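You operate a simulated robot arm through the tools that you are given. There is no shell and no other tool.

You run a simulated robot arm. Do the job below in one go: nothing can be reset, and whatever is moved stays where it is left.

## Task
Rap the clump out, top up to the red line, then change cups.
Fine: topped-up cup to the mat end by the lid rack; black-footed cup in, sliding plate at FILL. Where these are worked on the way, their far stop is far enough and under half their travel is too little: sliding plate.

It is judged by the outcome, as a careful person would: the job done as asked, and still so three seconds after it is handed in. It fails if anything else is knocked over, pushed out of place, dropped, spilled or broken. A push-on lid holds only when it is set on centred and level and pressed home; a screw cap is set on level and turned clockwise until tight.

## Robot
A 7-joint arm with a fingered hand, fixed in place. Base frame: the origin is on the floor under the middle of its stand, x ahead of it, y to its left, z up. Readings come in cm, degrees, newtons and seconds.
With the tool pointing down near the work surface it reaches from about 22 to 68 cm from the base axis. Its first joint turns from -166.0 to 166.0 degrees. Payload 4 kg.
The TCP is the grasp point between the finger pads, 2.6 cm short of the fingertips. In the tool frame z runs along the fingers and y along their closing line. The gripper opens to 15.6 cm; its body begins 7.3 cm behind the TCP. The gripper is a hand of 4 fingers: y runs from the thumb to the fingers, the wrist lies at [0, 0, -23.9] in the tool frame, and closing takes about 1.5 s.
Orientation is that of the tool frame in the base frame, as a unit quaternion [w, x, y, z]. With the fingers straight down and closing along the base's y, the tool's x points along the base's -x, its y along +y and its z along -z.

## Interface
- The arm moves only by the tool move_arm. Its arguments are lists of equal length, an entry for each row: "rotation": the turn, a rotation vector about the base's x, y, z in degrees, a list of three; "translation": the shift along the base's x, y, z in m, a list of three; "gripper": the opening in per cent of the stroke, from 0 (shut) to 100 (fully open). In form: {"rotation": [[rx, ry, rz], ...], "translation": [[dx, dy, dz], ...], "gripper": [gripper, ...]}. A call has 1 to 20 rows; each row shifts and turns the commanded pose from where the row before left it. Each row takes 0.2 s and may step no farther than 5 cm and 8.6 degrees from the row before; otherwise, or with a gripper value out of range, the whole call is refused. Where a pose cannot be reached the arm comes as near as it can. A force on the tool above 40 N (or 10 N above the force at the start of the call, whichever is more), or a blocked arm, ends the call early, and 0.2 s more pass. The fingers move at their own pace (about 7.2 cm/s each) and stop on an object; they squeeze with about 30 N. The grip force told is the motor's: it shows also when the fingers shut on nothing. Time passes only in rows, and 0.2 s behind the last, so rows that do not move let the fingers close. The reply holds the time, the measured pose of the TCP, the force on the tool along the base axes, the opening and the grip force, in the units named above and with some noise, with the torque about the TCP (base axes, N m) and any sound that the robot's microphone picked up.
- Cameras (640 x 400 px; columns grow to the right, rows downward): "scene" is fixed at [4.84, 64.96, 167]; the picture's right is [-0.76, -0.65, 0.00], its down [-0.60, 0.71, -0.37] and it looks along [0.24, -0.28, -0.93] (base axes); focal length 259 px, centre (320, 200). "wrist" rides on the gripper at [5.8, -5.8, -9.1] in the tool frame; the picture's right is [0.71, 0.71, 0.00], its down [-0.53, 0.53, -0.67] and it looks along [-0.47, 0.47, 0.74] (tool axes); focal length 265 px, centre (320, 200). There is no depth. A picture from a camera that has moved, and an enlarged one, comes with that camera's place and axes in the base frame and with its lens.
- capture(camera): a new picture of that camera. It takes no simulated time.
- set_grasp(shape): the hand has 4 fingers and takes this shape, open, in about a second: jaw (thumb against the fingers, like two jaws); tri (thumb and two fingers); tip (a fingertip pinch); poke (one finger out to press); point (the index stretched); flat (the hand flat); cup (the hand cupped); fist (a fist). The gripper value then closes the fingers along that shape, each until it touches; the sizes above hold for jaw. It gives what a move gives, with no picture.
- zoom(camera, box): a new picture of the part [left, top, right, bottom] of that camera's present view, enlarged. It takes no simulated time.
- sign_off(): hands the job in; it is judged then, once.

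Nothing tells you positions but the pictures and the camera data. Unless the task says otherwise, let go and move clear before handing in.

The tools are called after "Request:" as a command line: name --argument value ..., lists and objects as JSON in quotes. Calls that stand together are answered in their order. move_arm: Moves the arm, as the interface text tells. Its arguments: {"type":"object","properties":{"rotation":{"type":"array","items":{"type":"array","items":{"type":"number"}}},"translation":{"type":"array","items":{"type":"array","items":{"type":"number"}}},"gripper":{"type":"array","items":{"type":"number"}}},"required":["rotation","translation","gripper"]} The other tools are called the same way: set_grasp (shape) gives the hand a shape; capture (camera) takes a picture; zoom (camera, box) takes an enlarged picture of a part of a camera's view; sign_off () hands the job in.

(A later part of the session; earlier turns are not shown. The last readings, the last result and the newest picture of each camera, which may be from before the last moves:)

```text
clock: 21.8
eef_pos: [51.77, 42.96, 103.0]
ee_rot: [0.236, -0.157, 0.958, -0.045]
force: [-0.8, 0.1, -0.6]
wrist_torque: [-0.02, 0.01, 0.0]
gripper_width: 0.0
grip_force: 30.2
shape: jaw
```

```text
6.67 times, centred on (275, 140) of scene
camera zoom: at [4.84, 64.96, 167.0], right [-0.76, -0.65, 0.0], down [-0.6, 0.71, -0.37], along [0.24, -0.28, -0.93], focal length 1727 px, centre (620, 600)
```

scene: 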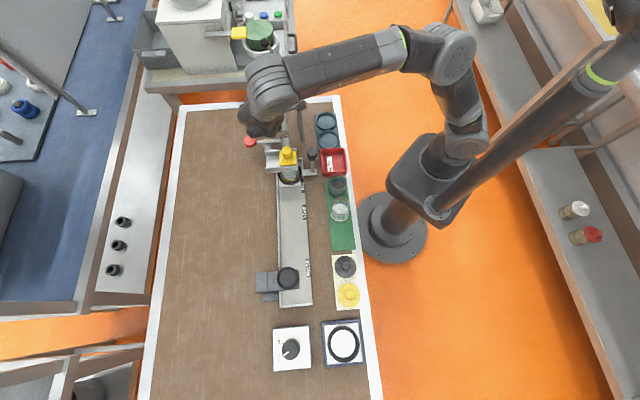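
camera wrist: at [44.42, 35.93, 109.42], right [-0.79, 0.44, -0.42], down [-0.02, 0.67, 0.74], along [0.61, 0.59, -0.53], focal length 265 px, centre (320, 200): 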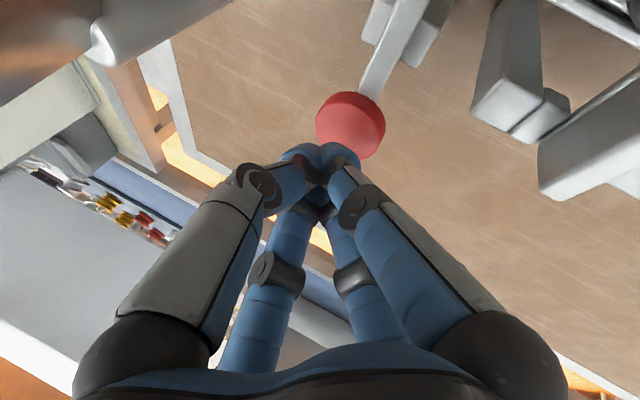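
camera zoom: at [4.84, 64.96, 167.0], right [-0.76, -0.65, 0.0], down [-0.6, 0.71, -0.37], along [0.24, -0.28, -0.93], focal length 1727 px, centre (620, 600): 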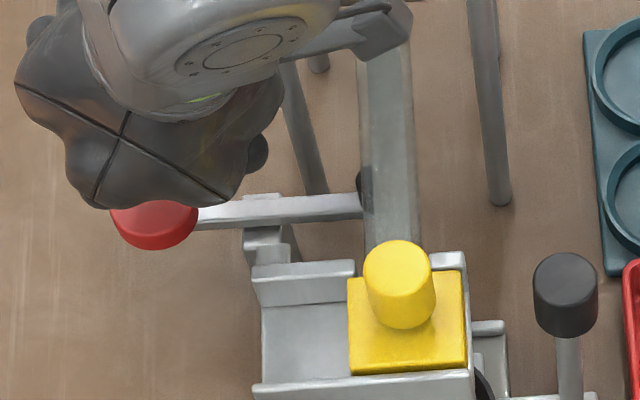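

The clump is gone; the tube is clear of it. I'll back away from the hammer and check the cup's level through the scene camera.

Request:
move_arm --rotation '[[0, 0, 0], [0, 0, 0], [0, 0, 0], [0, 0, 0], [0, 0, 0]]' --translation '[[-0.01, 0, 0.025], [-0.02, 0.002, 0.025], [-0.02, 0.002, 0.025], [-0.02, 0.002, 0.025], [-0.01, 0.002, 0.01]]' --gripper '[0, 0, 0, 0, 0]'

Request:
zoom --camera "scene" --box '[274, 160, 306, 190]'

Request:
zoom --camera "scene" --box '[240, 90, 310, 190]'

Request:
zoom --camera "scene" --box '[320, 165, 360, 225]'

Request:
capture --camera "wrist"

```text
clock: 23.0
eef_pos: [43.95, 43.78, 114.04]
ee_rot: [0.237, -0.156, 0.958, -0.044]
force: [0.6, -0.6, -0.4]
wrist_torque: [0.01, 0.0, 0.02]
gripper_width: 0.0
grip_force: 30.2
shape: jaw
```

```text
13.33 times, centred on (290, 175) of scene
camera zoom: at [4.84, 64.96, 167.0], right [-0.76, -0.65, 0.0], down [-0.6, 0.71, -0.37], along [0.24, -0.28, -0.93], focal length 3455 px, centre (720, 533)
```

zoom: 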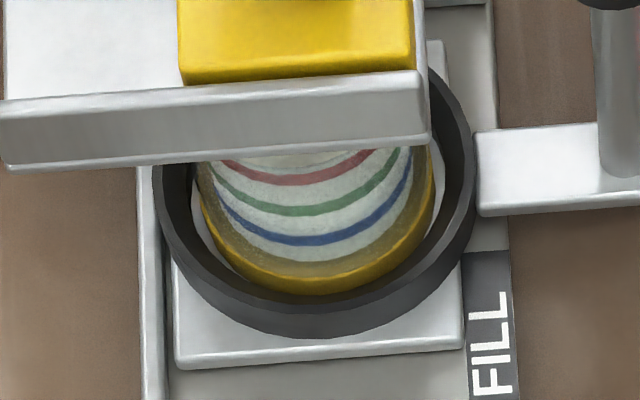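

```text
4.00 times, centred on (275, 140) of scene
camera zoom: at [4.84, 64.96, 167.0], right [-0.76, -0.65, 0.0], down [-0.6, 0.71, -0.37], along [0.24, -0.28, -0.93], focal length 1036 px, centre (500, 440)
```

zoom: 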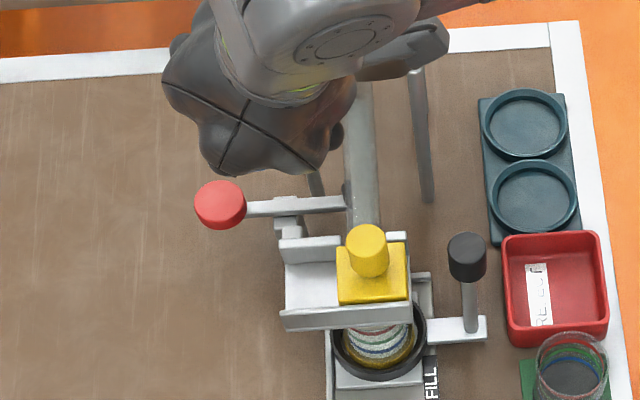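

```text
6.67 times, centred on (340, 195) of scene
camera zoom: at [4.84, 64.96, 167.0], right [-0.76, -0.65, 0.0], down [-0.6, 0.71, -0.37], along [0.24, -0.28, -0.93], focal length 1727 px, centre (187, 233)
```

zoom: 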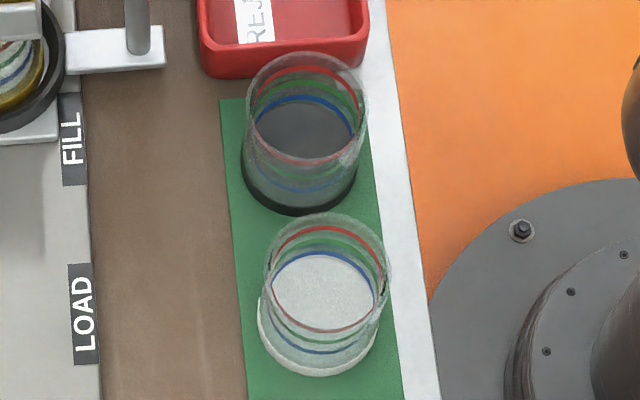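

```text
taken
camera wrist: at [36.28, 36.52, 120.54], right [-0.79, 0.44, -0.42], down [-0.02, 0.67, 0.74], along [0.61, 0.59, -0.53], focal length 265 px, centre (320, 200)
```

wrist: 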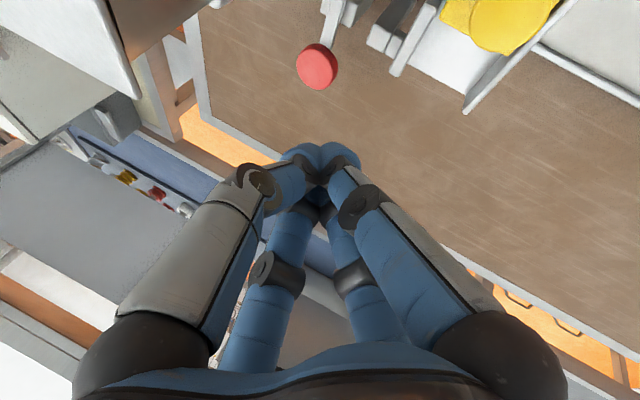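

Request:
zoom --camera "scene" --box '[282, 171, 298, 183]'

Request:
zoom --camera "scene" --box '[330, 182, 346, 194]'

```text
16.00 times, centred on (290, 177) of scene
camera zoom: at [4.84, 64.96, 167.0], right [-0.76, -0.65, 0.0], down [-0.6, 0.71, -0.37], along [0.24, -0.28, -0.93], focal length 4146 px, centre (800, 568)
```

zoom: 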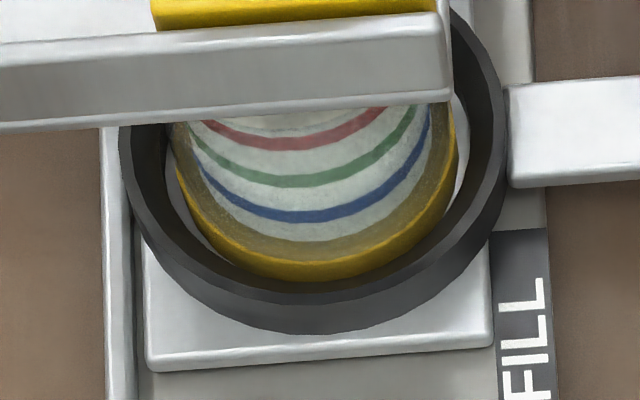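

```text
16.00 times, centred on (338, 188) of scene
camera zoom: at [4.84, 64.96, 167.0], right [-0.76, -0.65, 0.0], down [-0.6, 0.71, -0.37], along [0.24, -0.28, -0.93], focal length 4146 px, centre (32, 392)
```

zoom: 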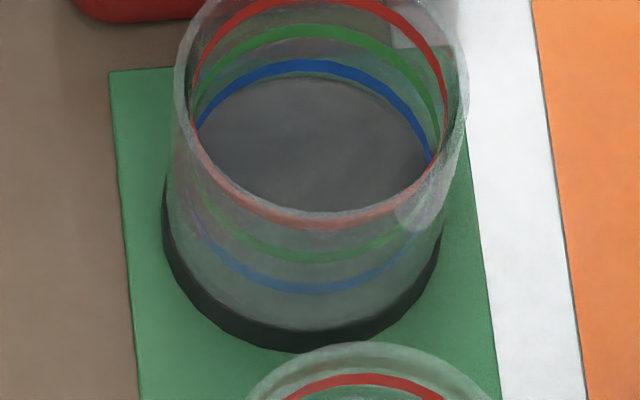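

The tube is clear and the level is somewhere low in the cup; the gate still holds. Next I'll set up over the yellow knob with the hand upright and partly open.

Request:
move_arm --rotation '[[1.024, 5.508, -3.626], [1.024, 5.508, -3.626], [1.024, 5.508, -3.626], [1.024, 5.508, -3.626], [1.024, 5.508, -3.626], [0, 0, 0], [0, 0, 0]]' --translation '[[-0.0135, -0.0044, 0], [-0.0135, -0.0044, 0], [-0.0135, -0.0044, 0], [-0.0135, -0.0044, 0], [-0.0135, -0.0044, 0], [0, 0, -0.01], [0, 0, 0]]' --gripper '[0, 0, 0, 35, 35, 35, 35]'

Request:
capture --camera "wrist"

Request:
zoom --camera "scene" --box '[250, 110, 330, 190]'

```text
clock: 24.6
eef_pos: [37.0, 41.76, 113.07]
ee_rot: [-0.002, 0.0, 1.0, 0.0]
force: [0.0, 0.8, -0.7]
wrist_torque: [0.0, -0.01, 0.0]
gripper_width: 5.41
grip_force: 0.1
shape: jaw
```

```text
taken
camera wrist: at [31.22, 35.9, 122.16], right [-0.71, 0.71, 0.0], down [0.53, 0.53, 0.67], along [0.47, 0.47, -0.75], focal length 265 px, centre (320, 200)
```

wrist: 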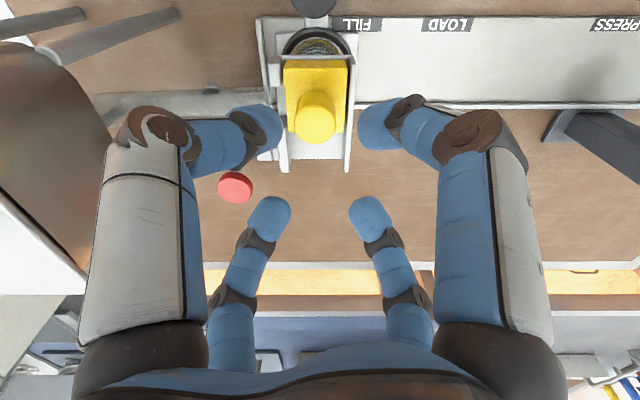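

```text
5.00 times, centred on (290, 150) of scene
camera zoom: at [4.84, 64.96, 167.0], right [-0.76, -0.65, 0.0], down [-0.6, 0.71, -0.37], along [0.24, -0.28, -0.93], focal length 1296 px, centre (470, 450)
```

zoom: 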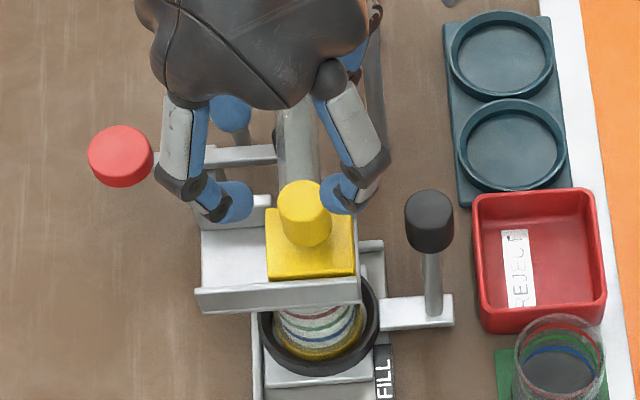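

Request:
zoom --camera "wrist" --box '[260, 20, 380, 180]'

```text
2.50 times, centred on (320, 100) of wrist
camera zoom: at [31.22, 35.9, 122.16], right [-0.71, 0.71, 0.0], down [0.53, 0.53, 0.67], along [0.47, 0.47, -0.75], focal length 664 px, centre (320, 450)
```

zoom: 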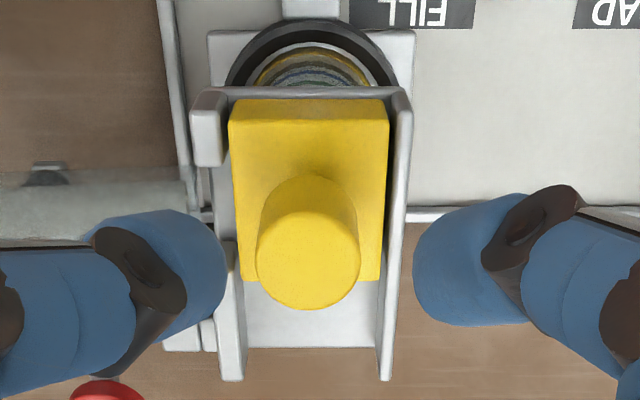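

The knob top is at about (37.0, 41.2, 106.1). I'll centre over it, lower, and grip it.

Request:
move_arm --rotation '[[0, 0, 0], [0, 0, 0], [0, 0, 0], [0, 0, 0]]' --translation '[[0, -0.005, -0.014], [0, 0, -0.02], [0, 0, -0.02], [0, 0, -0.019]]' --gripper '[35, 35, 35, 35]'

Request:
zoom --camera "wrist" --box '[220, 60, 420, 260]'

Request:
zoom --camera "scene" --box '[260, 120, 320, 190]'

```text
clock: 25.6
eef_pos: [37.28, 41.26, 105.86]
ee_rot: [-0.001, 0.0, 1.0, 0.0]
force: [-0.2, -0.9, 0.4]
wrist_torque: [-0.01, -0.03, -0.02]
gripper_width: 5.4
grip_force: 0.1
shape: jaw
```

```text
2.00 times, centred on (320, 160) of wrist
camera zoom: at [31.35, 35.4, 114.96], right [-0.71, 0.71, 0.0], down [0.53, 0.53, 0.67], along [0.47, 0.47, -0.74], focal length 531 px, centre (320, 280)
```

zoom: 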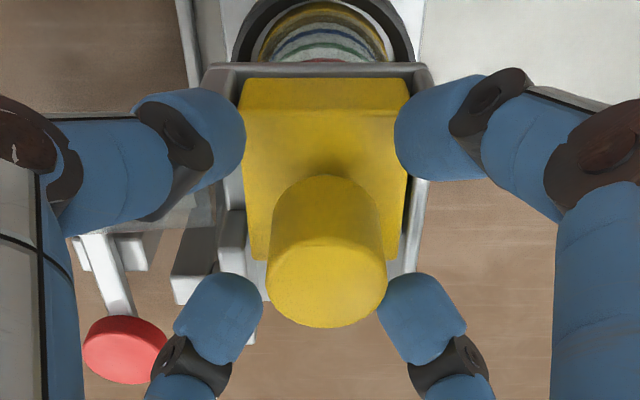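

```text
5.71 times, centred on (290, 155) of scene
camera zoom: at [4.84, 64.96, 167.0], right [-0.76, -0.65, 0.0], down [-0.6, 0.71, -0.37], along [0.24, -0.28, -0.93], focal length 1481 px, centre (491, 457)
```

zoom: 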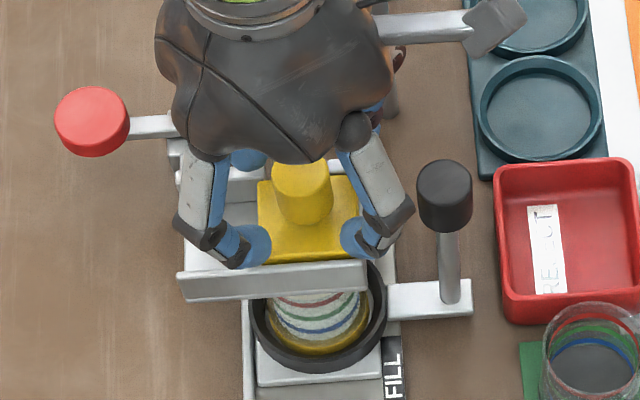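

Request:
move_arm --rotation '[[0, 0, 0], [0, 0, 0], [0, 0, 0], [0, 0, 0], [0, 0, 0]]' --translation '[[-0.004, -0.002, 0], [0, 0, 0], [0, 0, 0], [0, 0, 0], [0, 0, 0]]' --gripper '[35, 10, 0, 0, 0]'

Request:
zoom --camera "wrist" --box '[220, 60, 420, 260]'

Request:
zoom --camera "scene" --box '[260, 120, 320, 190]'

Request:
zoom --camera "scene" --box '[282, 171, 298, 183]'

```text
clock: 26.8
eef_pos: [36.76, 40.97, 105.66]
ee_rot: [-0.002, 0.001, 1.0, 0.0]
force: [-0.2, -1.4, -7.7]
wrist_torque: [-0.07, 0.04, 0.0]
gripper_width: 1.88
grip_force: 31.3
shape: jaw
```

```text
2.00 times, centred on (320, 160) of wrist
camera zoom: at [30.93, 35.18, 114.87], right [-0.71, 0.71, 0.0], down [0.53, 0.53, 0.67], along [0.47, 0.47, -0.75], focal length 531 px, centre (320, 280)
```

zoom: 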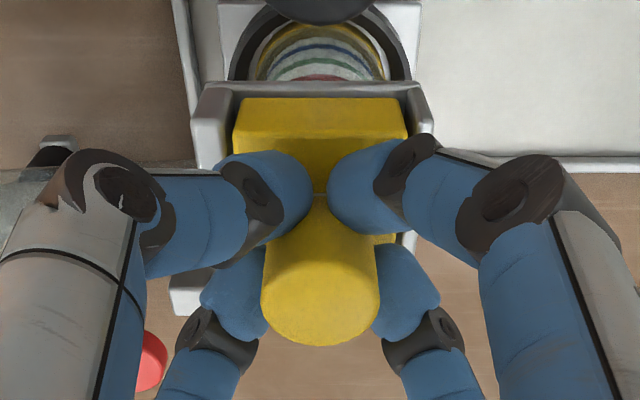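

```text
5.71 times, centred on (290, 155) of scene
camera zoom: at [4.84, 64.96, 167.0], right [-0.76, -0.65, 0.0], down [-0.6, 0.71, -0.37], along [0.24, -0.28, -0.93], focal length 1481 px, centre (491, 457)
```

zoom: 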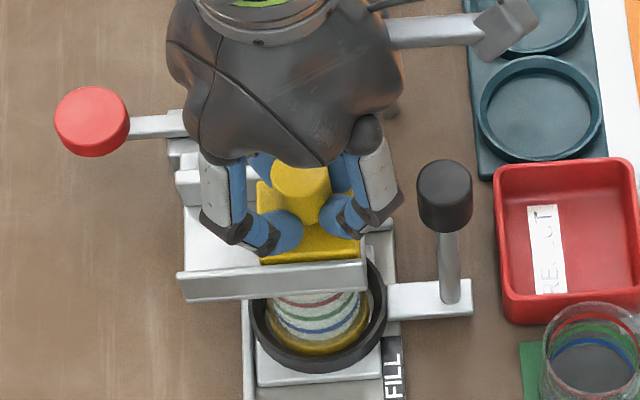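

```text
16.00 times, centred on (290, 177) of scene
camera zoom: at [4.84, 64.96, 167.0], right [-0.76, -0.65, 0.0], down [-0.6, 0.71, -0.37], along [0.24, -0.28, -0.93], focal length 4146 px, centre (800, 568)
```

zoom: 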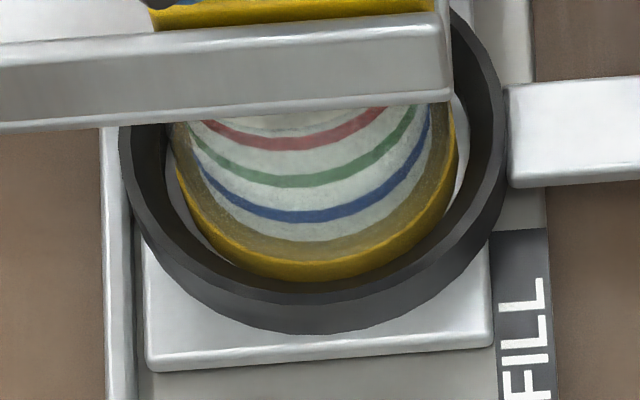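

The knob is gripped and the gate still shut. I'll open it a little (+w 1.2 cm) and watch the cup.

Request:
move_arm --rotation '[[0, 0, 0]]' --translation '[[0.0085, 0.0085, 0]]' --gripper '[0]'

Request:
zoom --camera "scene" --box '[260, 120, 320, 190]'

Request:
zoom --camera "scene" --box '[282, 171, 298, 183]'

Request:
zoom --camera "wrist" --box '[220, 40, 420, 240]'

```text
clock: 27.2
eef_pos: [37.6, 41.73, 105.68]
ee_rot: [-0.001, 0.0, 1.0, -0.001]
force: [-0.3, -1.4, -7.5]
wrist_torque: [-0.01, 0.0, 0.0]
gripper_width: 1.91
grip_force: 30.2
shape: jaw
```

```text
5.71 times, centred on (290, 155) of scene
camera zoom: at [4.84, 64.96, 167.0], right [-0.76, -0.65, 0.0], down [-0.6, 0.71, -0.37], along [0.24, -0.28, -0.93], focal length 1481 px, centre (491, 457)
```

zoom: 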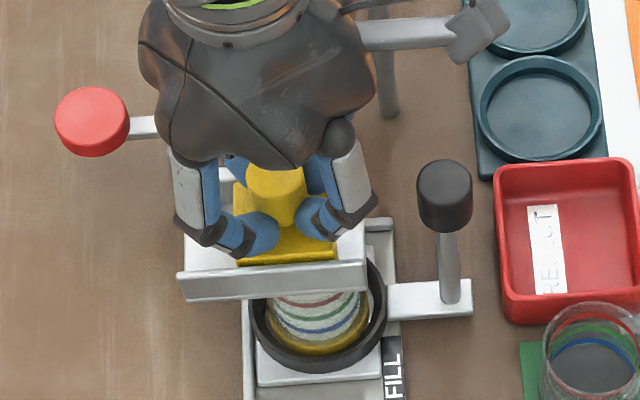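

```text
16.00 times, centred on (290, 177) of scene
camera zoom: at [4.84, 64.96, 167.0], right [-0.76, -0.65, 0.0], down [-0.6, 0.71, -0.37], along [0.24, -0.28, -0.93], focal length 4146 px, centre (800, 568)
```

zoom: 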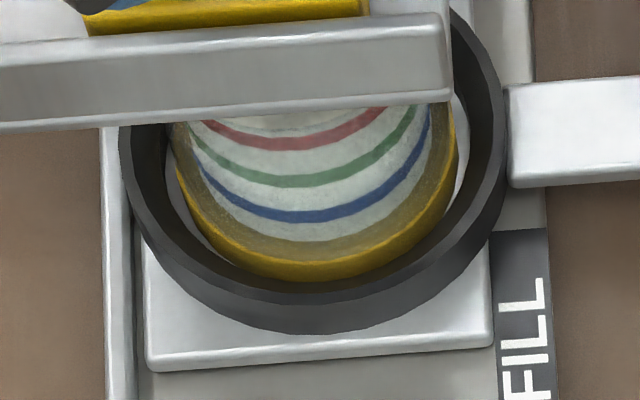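

```text
2.00 times, centred on (320, 140) of wrist
camera zoom: at [31.74, 36.03, 114.87], right [-0.71, 0.71, 0.0], down [0.53, 0.53, 0.67], along [0.47, 0.47, -0.75], focal length 531 px, centre (320, 320)
```

zoom: 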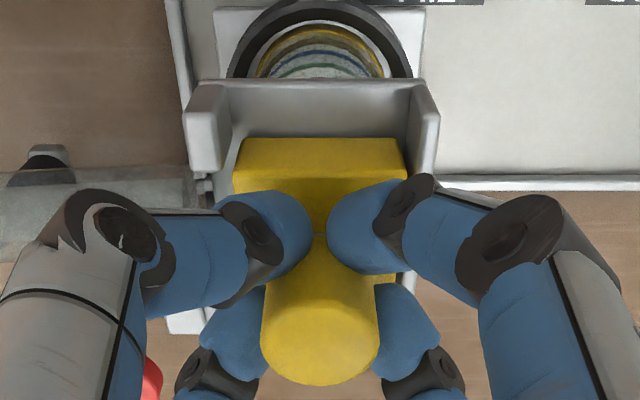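

The block slides freely. No flow yet, so I'll open another centimetre.

Request:
move_arm --rotation '[[0, 0, 0]]' --translation '[[0.0075, 0.0075, 0]]' --gripper '[0]'

Request:
zoom --camera "scene" --box '[282, 171, 298, 183]'

Request:
zoom --camera "wrist" --box '[220, 40, 420, 240]'

```text
clock: 27.6
eef_pos: [38.38, 42.58, 105.76]
ee_rot: [-0.001, 0.0, 1.0, 0.0]
force: [0.7, -0.5, -5.6]
wrist_torque: [0.01, -0.02, -0.02]
gripper_width: 1.86
grip_force: 30.3
shape: jaw
```

```text
16.00 times, centred on (290, 177) of scene
camera zoom: at [4.84, 64.96, 167.0], right [-0.76, -0.65, 0.0], down [-0.6, 0.71, -0.37], along [0.24, -0.28, -0.93], focal length 4146 px, centre (800, 568)
```

zoom: 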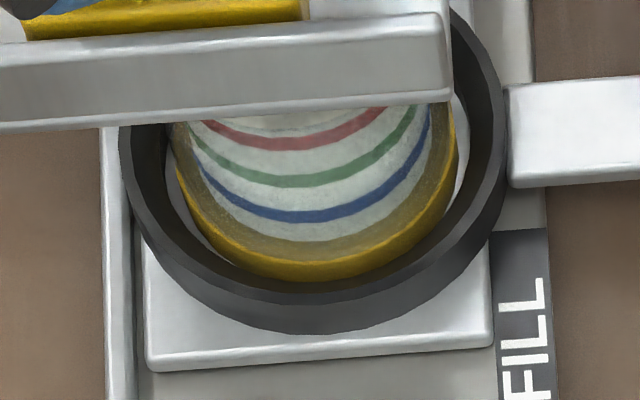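

```text
2.00 times, centred on (320, 140) of wrist
camera zoom: at [32.52, 36.79, 114.85], right [-0.71, 0.71, 0.0], down [0.53, 0.53, 0.67], along [0.47, 0.47, -0.75], focal length 531 px, centre (320, 320)
```

zoom: 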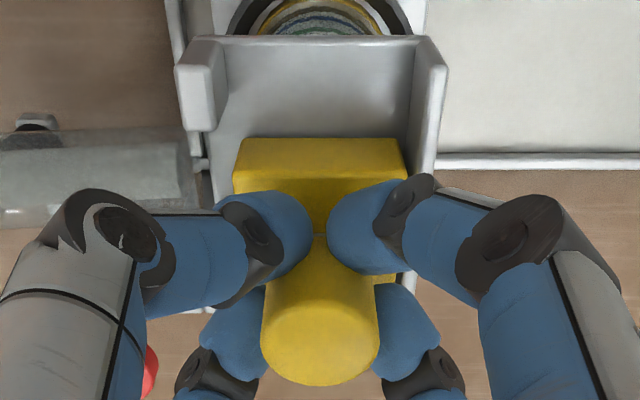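

Request:
move_arm --rotation '[[0, 0, 0]]' --translation '[[0.005, 0.005, 0]]' --gripper '[0]'

Request:
zoom --camera "scene" --box '[282, 171, 298, 183]'

Request:
zoom --camera "wrist" --box '[220, 40, 420, 240]'

```text
clock: 28.0
eef_pos: [38.86, 43.16, 105.7]
ee_rot: [-0.001, 0.0, 1.0, 0.0]
force: [1.5, -0.9, -5.3]
wrist_torque: [-0.03, -0.02, -0.02]
gripper_width: 1.89
grip_force: 29.7
shape: jaw
```

```text
16.00 times, centred on (290, 177) of scene
camera zoom: at [4.84, 64.96, 167.0], right [-0.76, -0.65, 0.0], down [-0.6, 0.71, -0.37], along [0.24, -0.28, -0.93], focal length 4146 px, centre (800, 568)
```

zoom: 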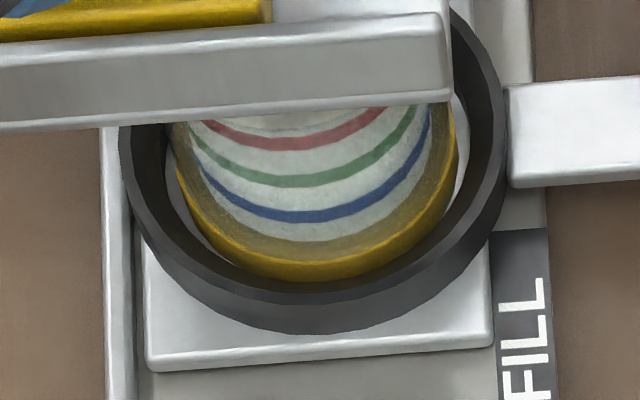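

```text
2.00 times, centred on (320, 140) of wrist
camera zoom: at [32.99, 37.28, 114.85], right [-0.71, 0.71, 0.0], down [0.53, 0.53, 0.67], along [0.47, 0.47, -0.75], focal length 531 px, centre (320, 320)
```

zoom: 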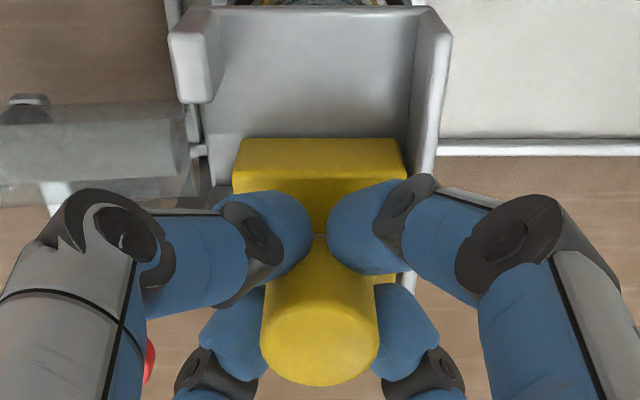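

Request:
move_arm --rotation '[[0, 0, 0]]' --translation '[[0.005, 0.005, 0]]' --gripper '[0]'

Request:
zoom --camera "scene" --box '[282, 171, 298, 183]'

Request:
zoom --camera "scene" --box '[260, 120, 320, 190]'

Request:
capture --camera "wrist"

```text
clock: 28.4
eef_pos: [39.39, 43.51, 105.68]
ee_rot: [-0.001, 0.001, 1.0, -0.001]
force: [1.9, -0.6, -8.2]
wrist_torque: [-0.05, -0.04, 0.02]
gripper_width: 1.87
grip_force: 29.9
shape: jaw
```

```text
16.00 times, centred on (290, 177) of scene
camera zoom: at [4.84, 64.96, 167.0], right [-0.76, -0.65, 0.0], down [-0.6, 0.71, -0.37], along [0.24, -0.28, -0.93], focal length 4146 px, centre (800, 568)
```

zoom: 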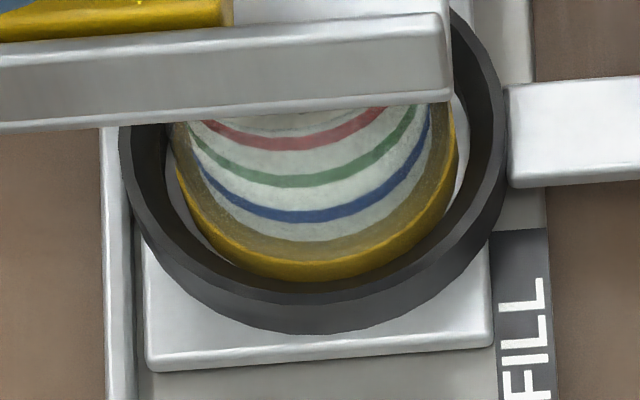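

```text
5.71 times, centred on (290, 155) of scene
camera zoom: at [4.84, 64.96, 167.0], right [-0.76, -0.65, 0.0], down [-0.6, 0.71, -0.37], along [0.24, -0.28, -0.93], focal length 1481 px, centre (491, 457)
```

zoom: 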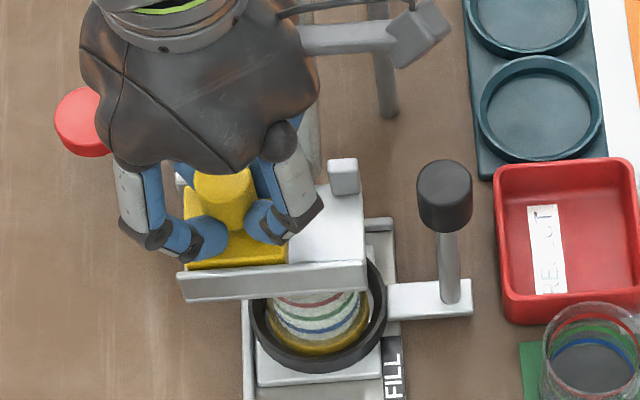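

```text
taken
camera wrist: at [33.5, 37.78, 114.86], right [-0.71, 0.71, 0.0], down [0.53, 0.53, 0.67], along [0.47, 0.47, -0.75], focal length 265 px, centre (320, 200)
```

wrist: 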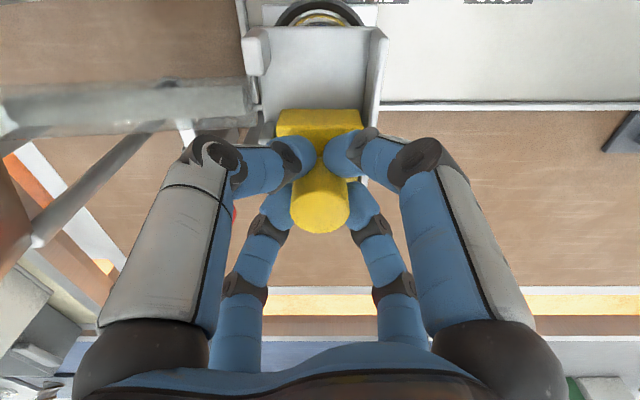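

Request:
move_arm --rotation '[[0, 0, 0]]' --translation '[[0, 0, 0]]' --gripper '[0]'

Request:
zoom --camera "scene" --box '[282, 171, 298, 183]'

Request:
zoom --camera "scene" --box '[270, 90, 310, 150]'

Request:
zoom --camera "wrist" --box '[180, 0, 400, 140]'

```text
clock: 28.8
eef_pos: [39.34, 43.56, 105.56]
ee_rot: [0.0, 0.0, 1.0, -0.002]
force: [3.0, 0.3, -8.2]
wrist_torque: [-0.02, -0.06, 0.02]
gripper_width: 1.87
grip_force: 30.1
shape: jaw
```

```text
16.00 times, centred on (290, 177) of scene
camera zoom: at [4.84, 64.96, 167.0], right [-0.76, -0.65, 0.0], down [-0.6, 0.71, -0.37], along [0.24, -0.28, -0.93], focal length 4146 px, centre (800, 568)
```

zoom: 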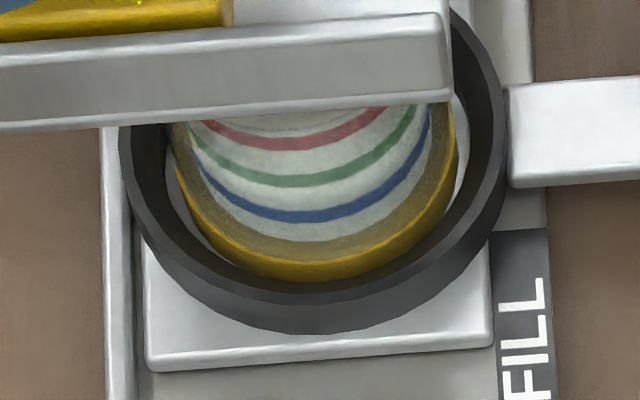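

```text
6.67 times, centred on (290, 120) of scene
camera zoom: at [4.84, 64.96, 167.0], right [-0.76, -0.65, 0.0], down [-0.6, 0.71, -0.37], along [0.24, -0.28, -0.93], focal length 1727 px, centre (520, 733)
```

zoom: 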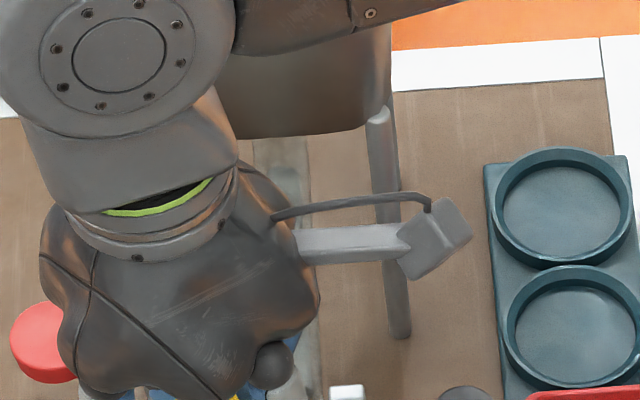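

```text
2.86 times, centred on (290, 70) of wrist
camera zoom: at [33.5, 37.78, 114.86], right [-0.71, 0.71, 0.0], down [0.53, 0.53, 0.67], along [0.47, 0.47, -0.75], focal length 758 px, centre (406, 571)
```

zoom: 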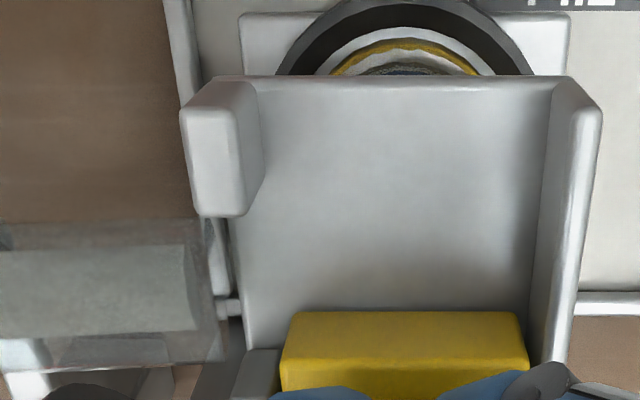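

Request:
move_arm --rotation '[[0, 0, 0], [0, 0, 0]]' --translation '[[0, 0, 0], [0, 0, 0]]' --gripper '[0, 0]'

Request:
zoom --camera "scene" --box '[282, 171, 298, 183]'

Request:
zoom --camera "scene" --box '[280, 160, 312, 190]'

```text
clock: 29.4
eef_pos: [39.32, 43.63, 105.65]
ee_rot: [-0.001, 0.0, 1.0, -0.001]
force: [2.8, -1.6, -8.7]
wrist_torque: [-0.04, -0.09, -0.03]
gripper_width: 1.89
grip_force: 30.2
shape: jaw
```

```text
16.00 times, centred on (290, 177) of scene
camera zoom: at [4.84, 64.96, 167.0], right [-0.76, -0.65, 0.0], down [-0.6, 0.71, -0.37], along [0.24, -0.28, -0.93], focal length 4146 px, centre (800, 568)
```

zoom: 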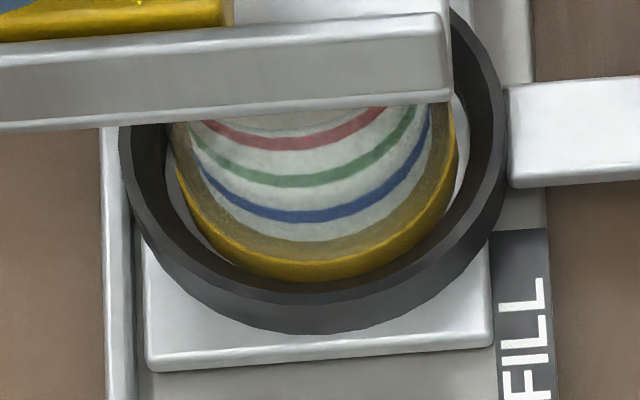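

```text
13.33 times, centred on (296, 175) of scene
camera zoom: at [4.84, 64.96, 167.0], right [-0.76, -0.65, 0.0], down [-0.6, 0.71, -0.37], along [0.24, -0.28, -0.93], focal length 3455 px, centre (640, 533)
```

zoom: 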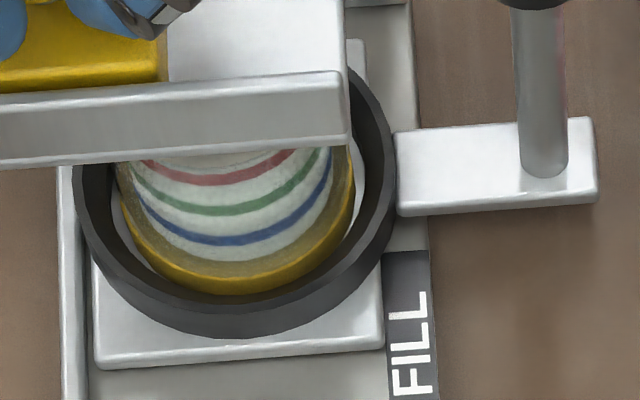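

I can't read the level well from this angle. I'll close the gate now and check the level from the side.

Request:
move_arm --rotation '[[0, 0, 0], [0, 0, 0], [0, 0, 0]]' --translation '[[-0.0132, -0.0132, 0], [-0.0132, -0.0132, 0], [0, 0, 0]]' --gripper '[0, 0, 0]'

Request:
zoom --camera "scene" --box '[260, 120, 320, 190]'

Request:
zoom --camera "wrist" --box '[220, 40, 420, 240]'

Request:
zoom --camera "scene" --box '[282, 171, 298, 183]'

```text
clock: 30.2
eef_pos: [36.85, 41.01, 105.66]
ee_rot: [-0.002, 0.0, 1.0, -0.001]
force: [0.4, -2.1, -2.5]
wrist_torque: [-0.02, -0.05, 0.01]
gripper_width: 1.88
grip_force: 30.2
shape: jaw
```

```text
5.71 times, centred on (290, 155) of scene
camera zoom: at [4.84, 64.96, 167.0], right [-0.76, -0.65, 0.0], down [-0.6, 0.71, -0.37], along [0.24, -0.28, -0.93], focal length 1481 px, centre (491, 457)
```

zoom: 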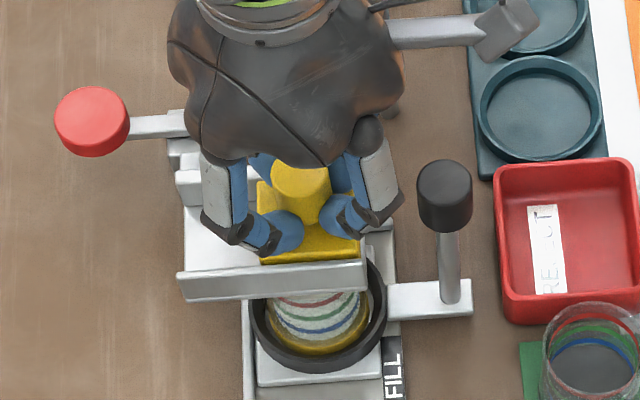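

```text
2.00 times, centred on (320, 140) of wrist
camera zoom: at [30.89, 35.16, 114.84], right [-0.71, 0.71, 0.0], down [0.53, 0.53, 0.67], along [0.47, 0.47, -0.75], focal length 531 px, centre (320, 320)
```

zoom: 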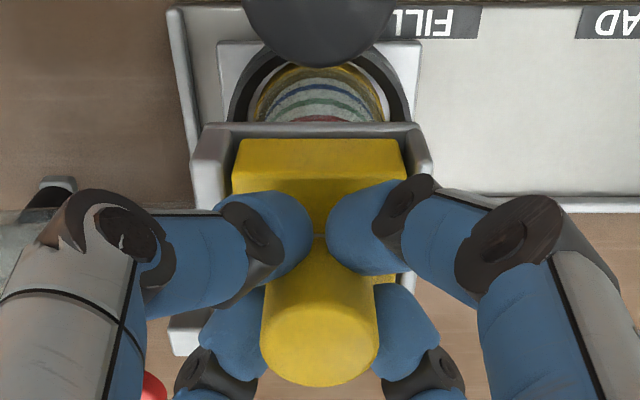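

```text
16.00 times, centred on (290, 177) of scene
camera zoom: at [4.84, 64.96, 167.0], right [-0.76, -0.65, 0.0], down [-0.6, 0.71, -0.37], along [0.24, -0.28, -0.93], focal length 4146 px, centre (800, 568)
```

zoom: 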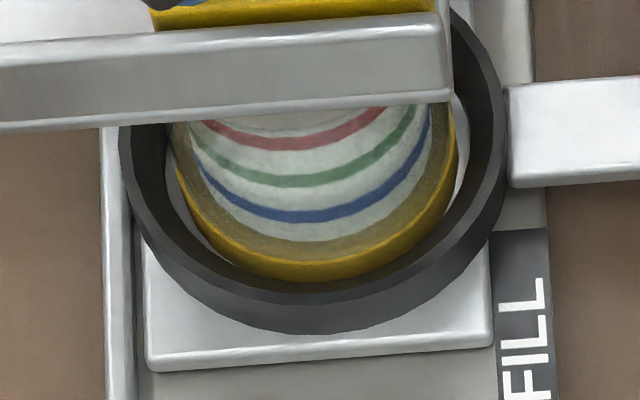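

Request:
zoom --camera "wrist" --box '[290, 60, 360, 104]'

```text
9.09 times, centred on (325, 82) of wrist
camera zoom: at [30.89, 35.16, 114.84], right [-0.71, 0.71, 0.0], down [0.53, 0.53, 0.67], along [0.47, 0.47, -0.75], focal length 2413 px, centre (274, 1273)
```

zoom: 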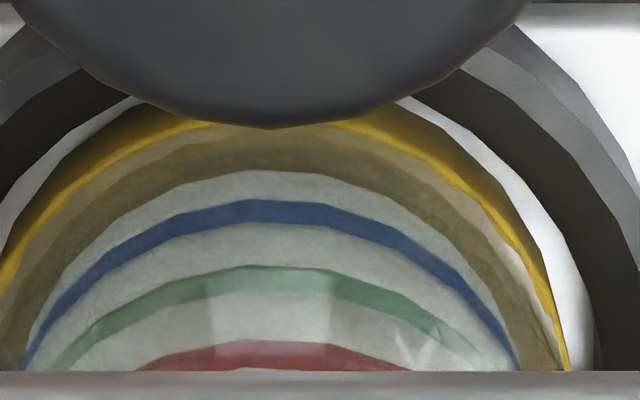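

Request:
move_arm --rotation '[[0, 0, 0], [0, 0, 0], [0, 0, 0], [0, 0, 0], [0, 0, 7.5], [0, 0, 7.5], [0, 0, 7.5], [0, 0, 7.5], [0, 0, 7.5], [0, 0, 7.5]]' --translation '[[0, 0, 0], [0, 0, 0], [0, 0, 0.03], [0, 0, 0.04], [-0.002, -0.02, 0.01], [-0.002, -0.025, 0], [-0.002, -0.025, 0], [-0.003, -0.025, 0], [-0.003, -0.025, 0], [-0.002, -0.02, 0]]' --gripper '[35, 35, 35, 35, 10, 0, 0, 0, 0, 0]'

Request:
capture --camera "scene"

```text
clock: 32.4
eef_pos: [35.24, 27.08, 113.7]
ee_rot: [-0.001, -0.384, 0.923, 0.0]
force: [0.1, -0.7, 0.1]
wrist_torque: [0.0, -0.04, 0.01]
gripper_width: 0.0
grip_force: 30.3
shape: jaw
```

```text
taken
```

scene: 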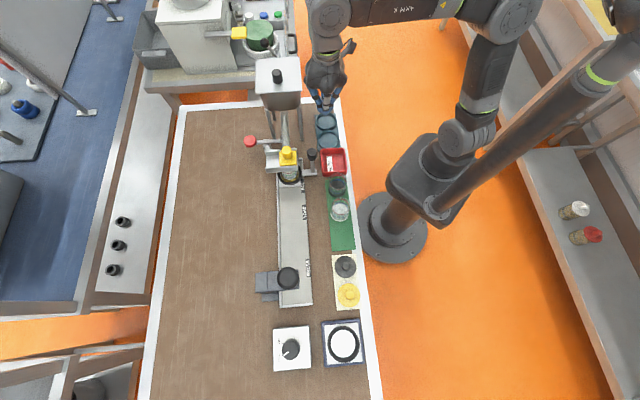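

Request:
move_arm --rotation '[[8.4, 0, 0], [8.4, 0, 0], [8.4, 0, 0], [8.4, 0, 0], [8.4, 0, 0]]' --translation '[[0, 0, -0.02], [0, 0, -0.02], [0, 0, -0.02], [0, 0, -0.02], [0, 0, -0.02]]' --gripper '[0, 0, 0, 0, 0]'

Request:
capture --camera "wrist"

Request:
zoom --camera "wrist" --box '[270, 60, 370, 130]'

```text
clock: 33.6
eef_pos: [35.27, 27.0, 103.63]
ee_rot: [0.137, -0.358, 0.862, 0.332]
force: [0.2, 0.3, -0.3]
wrist_torque: [-0.03, -0.02, 0.0]
gripper_width: 0.0
grip_force: 30.1
shape: jaw
```

```text
taken
camera wrist: at [35.21, 14.75, 105.01], right [-1.0, 0.0, 0.0], down [0.0, 0.11, 0.99], along [0.0, 0.99, -0.11], focal length 265 px, centre (320, 200)
```

wrist: 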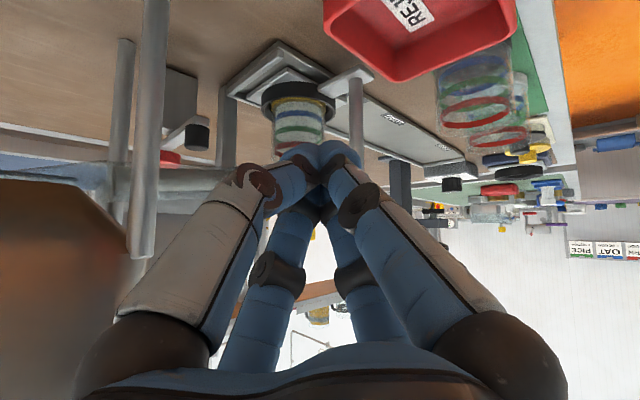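

```text
5.71 times, centred on (320, 95) of wrist
camera zoom: at [35.21, 14.75, 105.01], right [-1.0, 0.0, 0.0], down [0.0, 0.11, 0.99], along [0.0, 0.99, -0.11], focal length 1517 px, centre (320, 800)
```

zoom: 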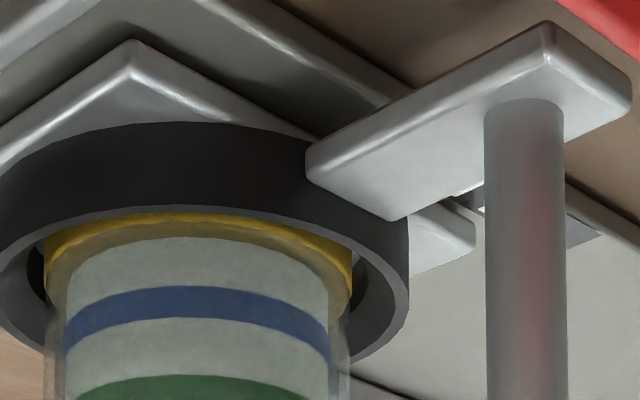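

Request:
zoom --camera "wrist" --box '[255, 70, 345, 165]'

Request:
zoom --camera "wrist" --box '[265, 95, 335, 150]'

Request:
zoom --camera "wrist" --box '[130, 100, 280, 190]'

```text
4.21 times, centred on (300, 118) of wrist
camera zoom: at [35.21, 14.75, 105.01], right [-1.0, 0.0, 0.0], down [0.0, 0.11, 0.99], along [0.0, 0.99, -0.11], focal length 1118 px, centre (404, 547)
```

zoom: 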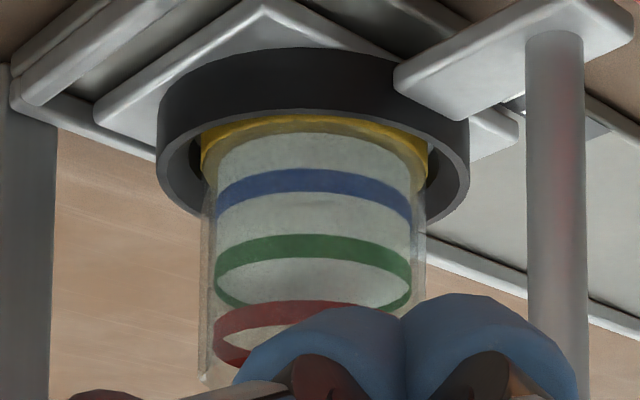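

```text
7.27 times, centred on (300, 122) of wrist
camera zoom: at [35.21, 14.75, 105.01], right [-1.0, 0.0, 0.0], down [0.0, 0.11, 0.99], along [0.0, 0.99, -0.11], focal length 1930 px, centre (466, 764)
```

zoom: 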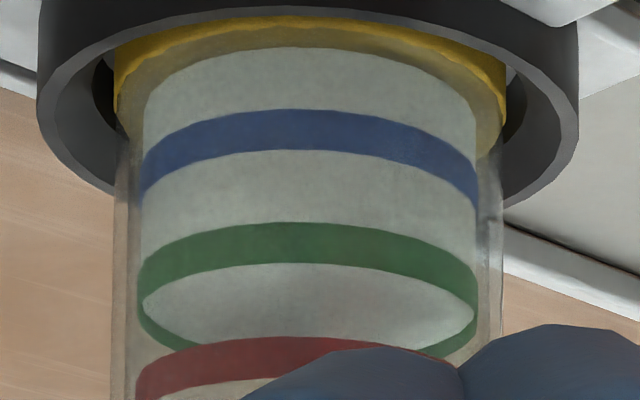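

```text
4.27 times, centred on (205, 145) of wrist
camera zoom: at [35.21, 14.75, 105.01], right [-1.0, 0.0, 0.0], down [0.0, 0.11, 0.99], along [0.0, 0.99, -0.11], focal length 1132 px, centre (811, 435)
```

zoom: 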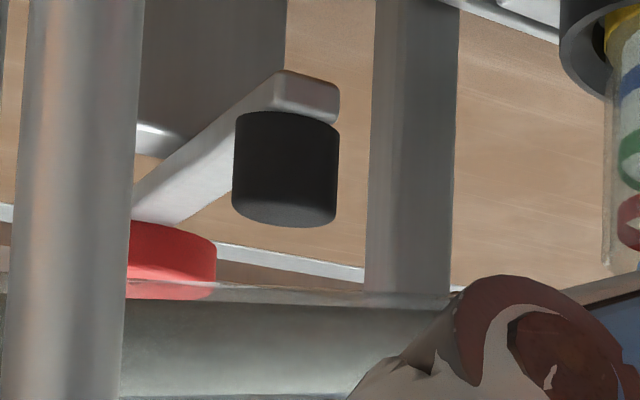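

The side view is clear: the content's surface is now at the green line (it started at about the blue line), so it needs about 1.5 cm more to reach red. I'll go back to the gate knob for a second, measured opening.

Request:
move_arm --rotation '[[-8.4, 0, 0], [-8.4, 0, 0], [-8.4, 0, 0], [-8.4, 0, 0], [-8.4, 0, 0], [0, 0, -7.5], [0, 0, -7.5], [0, 0, -7.5], [0, 0, -7.5], [0, 0, -7.5], [0, 0, -7.5], [0, 0, 0]]' --translation '[[0, 0, 0.02], [0, 0, 0.02], [0, 0, 0.02], [0, 0, 0.02], [0, 0, 0.02], [0.0026, 0.0233, 0], [0.0026, 0.0233, 0], [0.0026, 0.0233, 0], [0.0026, 0.0233, 0], [0.0026, 0.0233, 0], [0.0026, 0.0233, 0], [0, 0, 0]]' --gripper '[0, 0, 0, 0, 0, 0, 35, 35, 35, 35, 35, 35]'

Request:
zoom --camera "wrist" --box '[220, 40, 420, 240]'

```text
clock: 36.2
eef_pos: [36.78, 41.13, 113.59]
ee_rot: [0.0, 0.001, 1.0, -0.001]
force: [-0.5, -0.8, -0.5]
wrist_torque: [0.03, -0.02, 0.01]
gripper_width: 5.4
grip_force: 0.1
shape: jaw
```

```text
2.00 times, centred on (320, 140) of wrist
camera zoom: at [30.99, 35.35, 122.8], right [-0.71, 0.71, 0.0], down [0.53, 0.53, 0.67], along [0.47, 0.47, -0.75], focal length 531 px, centre (320, 320)
```

zoom: 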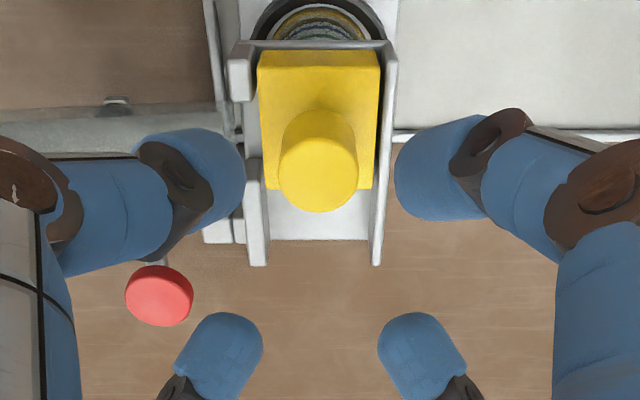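

Request:
move_arm --rotation '[[0, 0, 0], [0, 0, 0], [0, 0, 0], [0, 0, 0], [0, 0, 0], [0, 0, 0], [0, 0, 0], [0, 0, 0], [0, 0, 0]]' --translation '[[0, -0.001, -0.02], [0, 0, -0.02], [0, 0, -0.02], [0, 0, -0.019], [0, 0, 0], [0, 0, 0], [0, 0, 0], [0, 0, 0], [0, 0, 0]]' --gripper '[35, 35, 35, 35, 35, 0, 0, 0, 0]'

Request:
zoom --camera "wrist" --box '[220, 40, 420, 240]'

Request:
zoom --camera "scene" --box '[282, 171, 298, 183]'

```text
clock: 38.2
eef_pos: [36.92, 40.87, 105.52]
ee_rot: [-0.002, -0.001, 1.0, -0.001]
force: [-1.1, -0.4, -8.7]
wrist_torque: [0.0, 0.03, -0.07]
gripper_width: 1.89
grip_force: 29.5
shape: jaw
```

```text
2.00 times, centred on (320, 140) of wrist
camera zoom: at [31.09, 35.13, 114.83], right [-0.71, 0.71, 0.0], down [0.53, 0.53, 0.67], along [0.47, 0.47, -0.75], focal length 531 px, centre (320, 320)
```

zoom: 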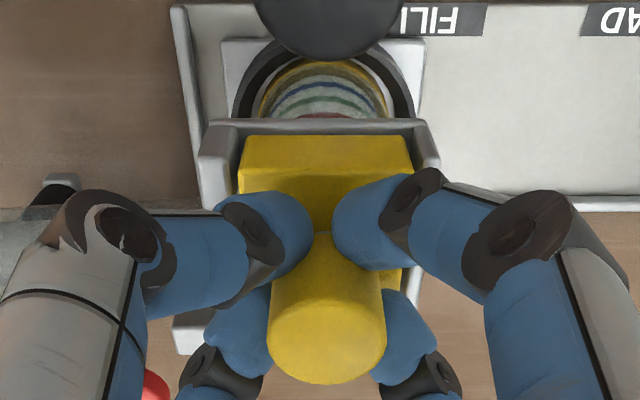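

```text
16.00 times, centred on (290, 177) of scene
camera zoom: at [4.84, 64.96, 167.0], right [-0.76, -0.65, 0.0], down [-0.6, 0.71, -0.37], along [0.24, -0.28, -0.93], focal length 4146 px, centre (800, 568)
```

zoom: 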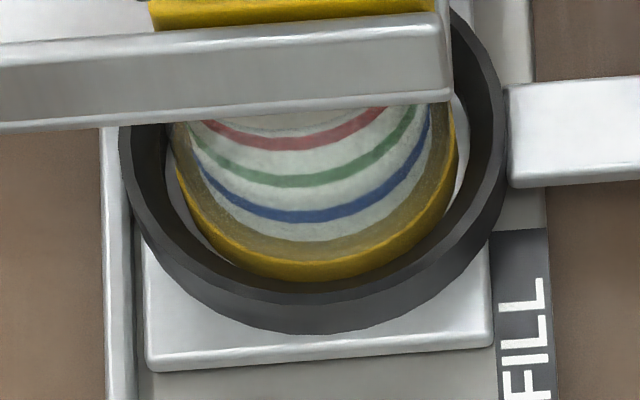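

Gripped again. I'll open for about a second (a bit less than needed) and close, then measure.

Request:
move_arm --rotation '[[0, 0, 0], [0, 0, 0], [0, 0, 0], [0, 0, 0], [0, 0, 0], [0, 0, 0], [0, 0, 0], [0, 0, 0], [0, 0, 0], [0, 0, 0]]' --translation '[[0.0125, 0.013, 0], [0.0125, 0.013, 0], [0, 0, 0], [0, 0, 0], [0, 0, 0], [0, 0, 0], [0, 0, 0], [-0.0127, -0.0128, 0], [-0.0127, -0.0128, 0], [0, 0, 0]]' --gripper '[0, 0, 0, 0, 0, 0, 0, 0, 0, 0]'

Request:
zoom --camera "scene" --box '[282, 171, 298, 183]'

Request:
zoom --camera "scene" --box '[260, 120, 320, 190]'

Request:
zoom --camera "wrist" --box '[290, 60, 360, 104]'

```text
clock: 40.4
eef_pos: [36.83, 40.96, 105.66]
ee_rot: [-0.001, 0.001, 1.0, 0.0]
force: [6.1, -0.5, -5.7]
wrist_torque: [-0.02, -0.1, -0.03]
gripper_width: 1.86
grip_force: 30.2
shape: jaw
```

```text
16.00 times, centred on (290, 177) of scene
camera zoom: at [4.84, 64.96, 167.0], right [-0.76, -0.65, 0.0], down [-0.6, 0.71, -0.37], along [0.24, -0.28, -0.93], focal length 4146 px, centre (800, 568)
```

zoom: 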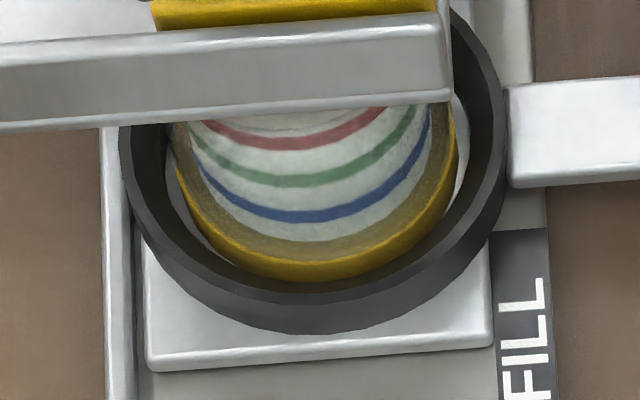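

```text
5.71 times, centred on (290, 155) of scene
camera zoom: at [4.84, 64.96, 167.0], right [-0.76, -0.65, 0.0], down [-0.6, 0.71, -0.37], along [0.24, -0.28, -0.93], focal length 1481 px, centre (491, 457)
```

zoom: 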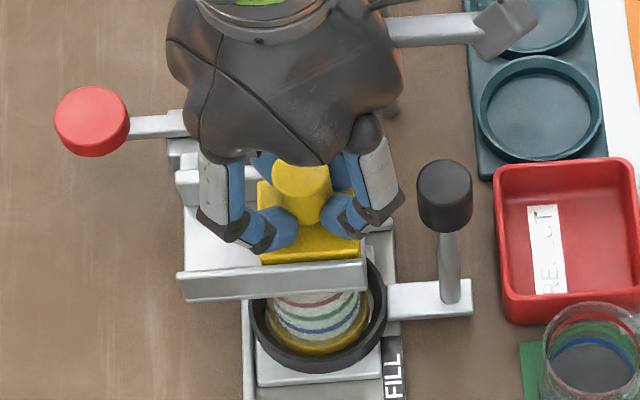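

```text
9.09 times, centred on (325, 82) of wrist
camera zoom: at [31.0, 35.11, 114.8], right [-0.71, 0.71, 0.0], down [0.53, 0.53, 0.67], along [0.47, 0.47, -0.74], focal length 2413 px, centre (274, 1273)
```

zoom: 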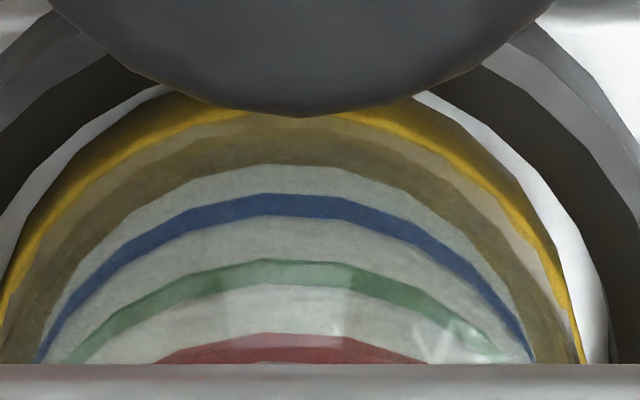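

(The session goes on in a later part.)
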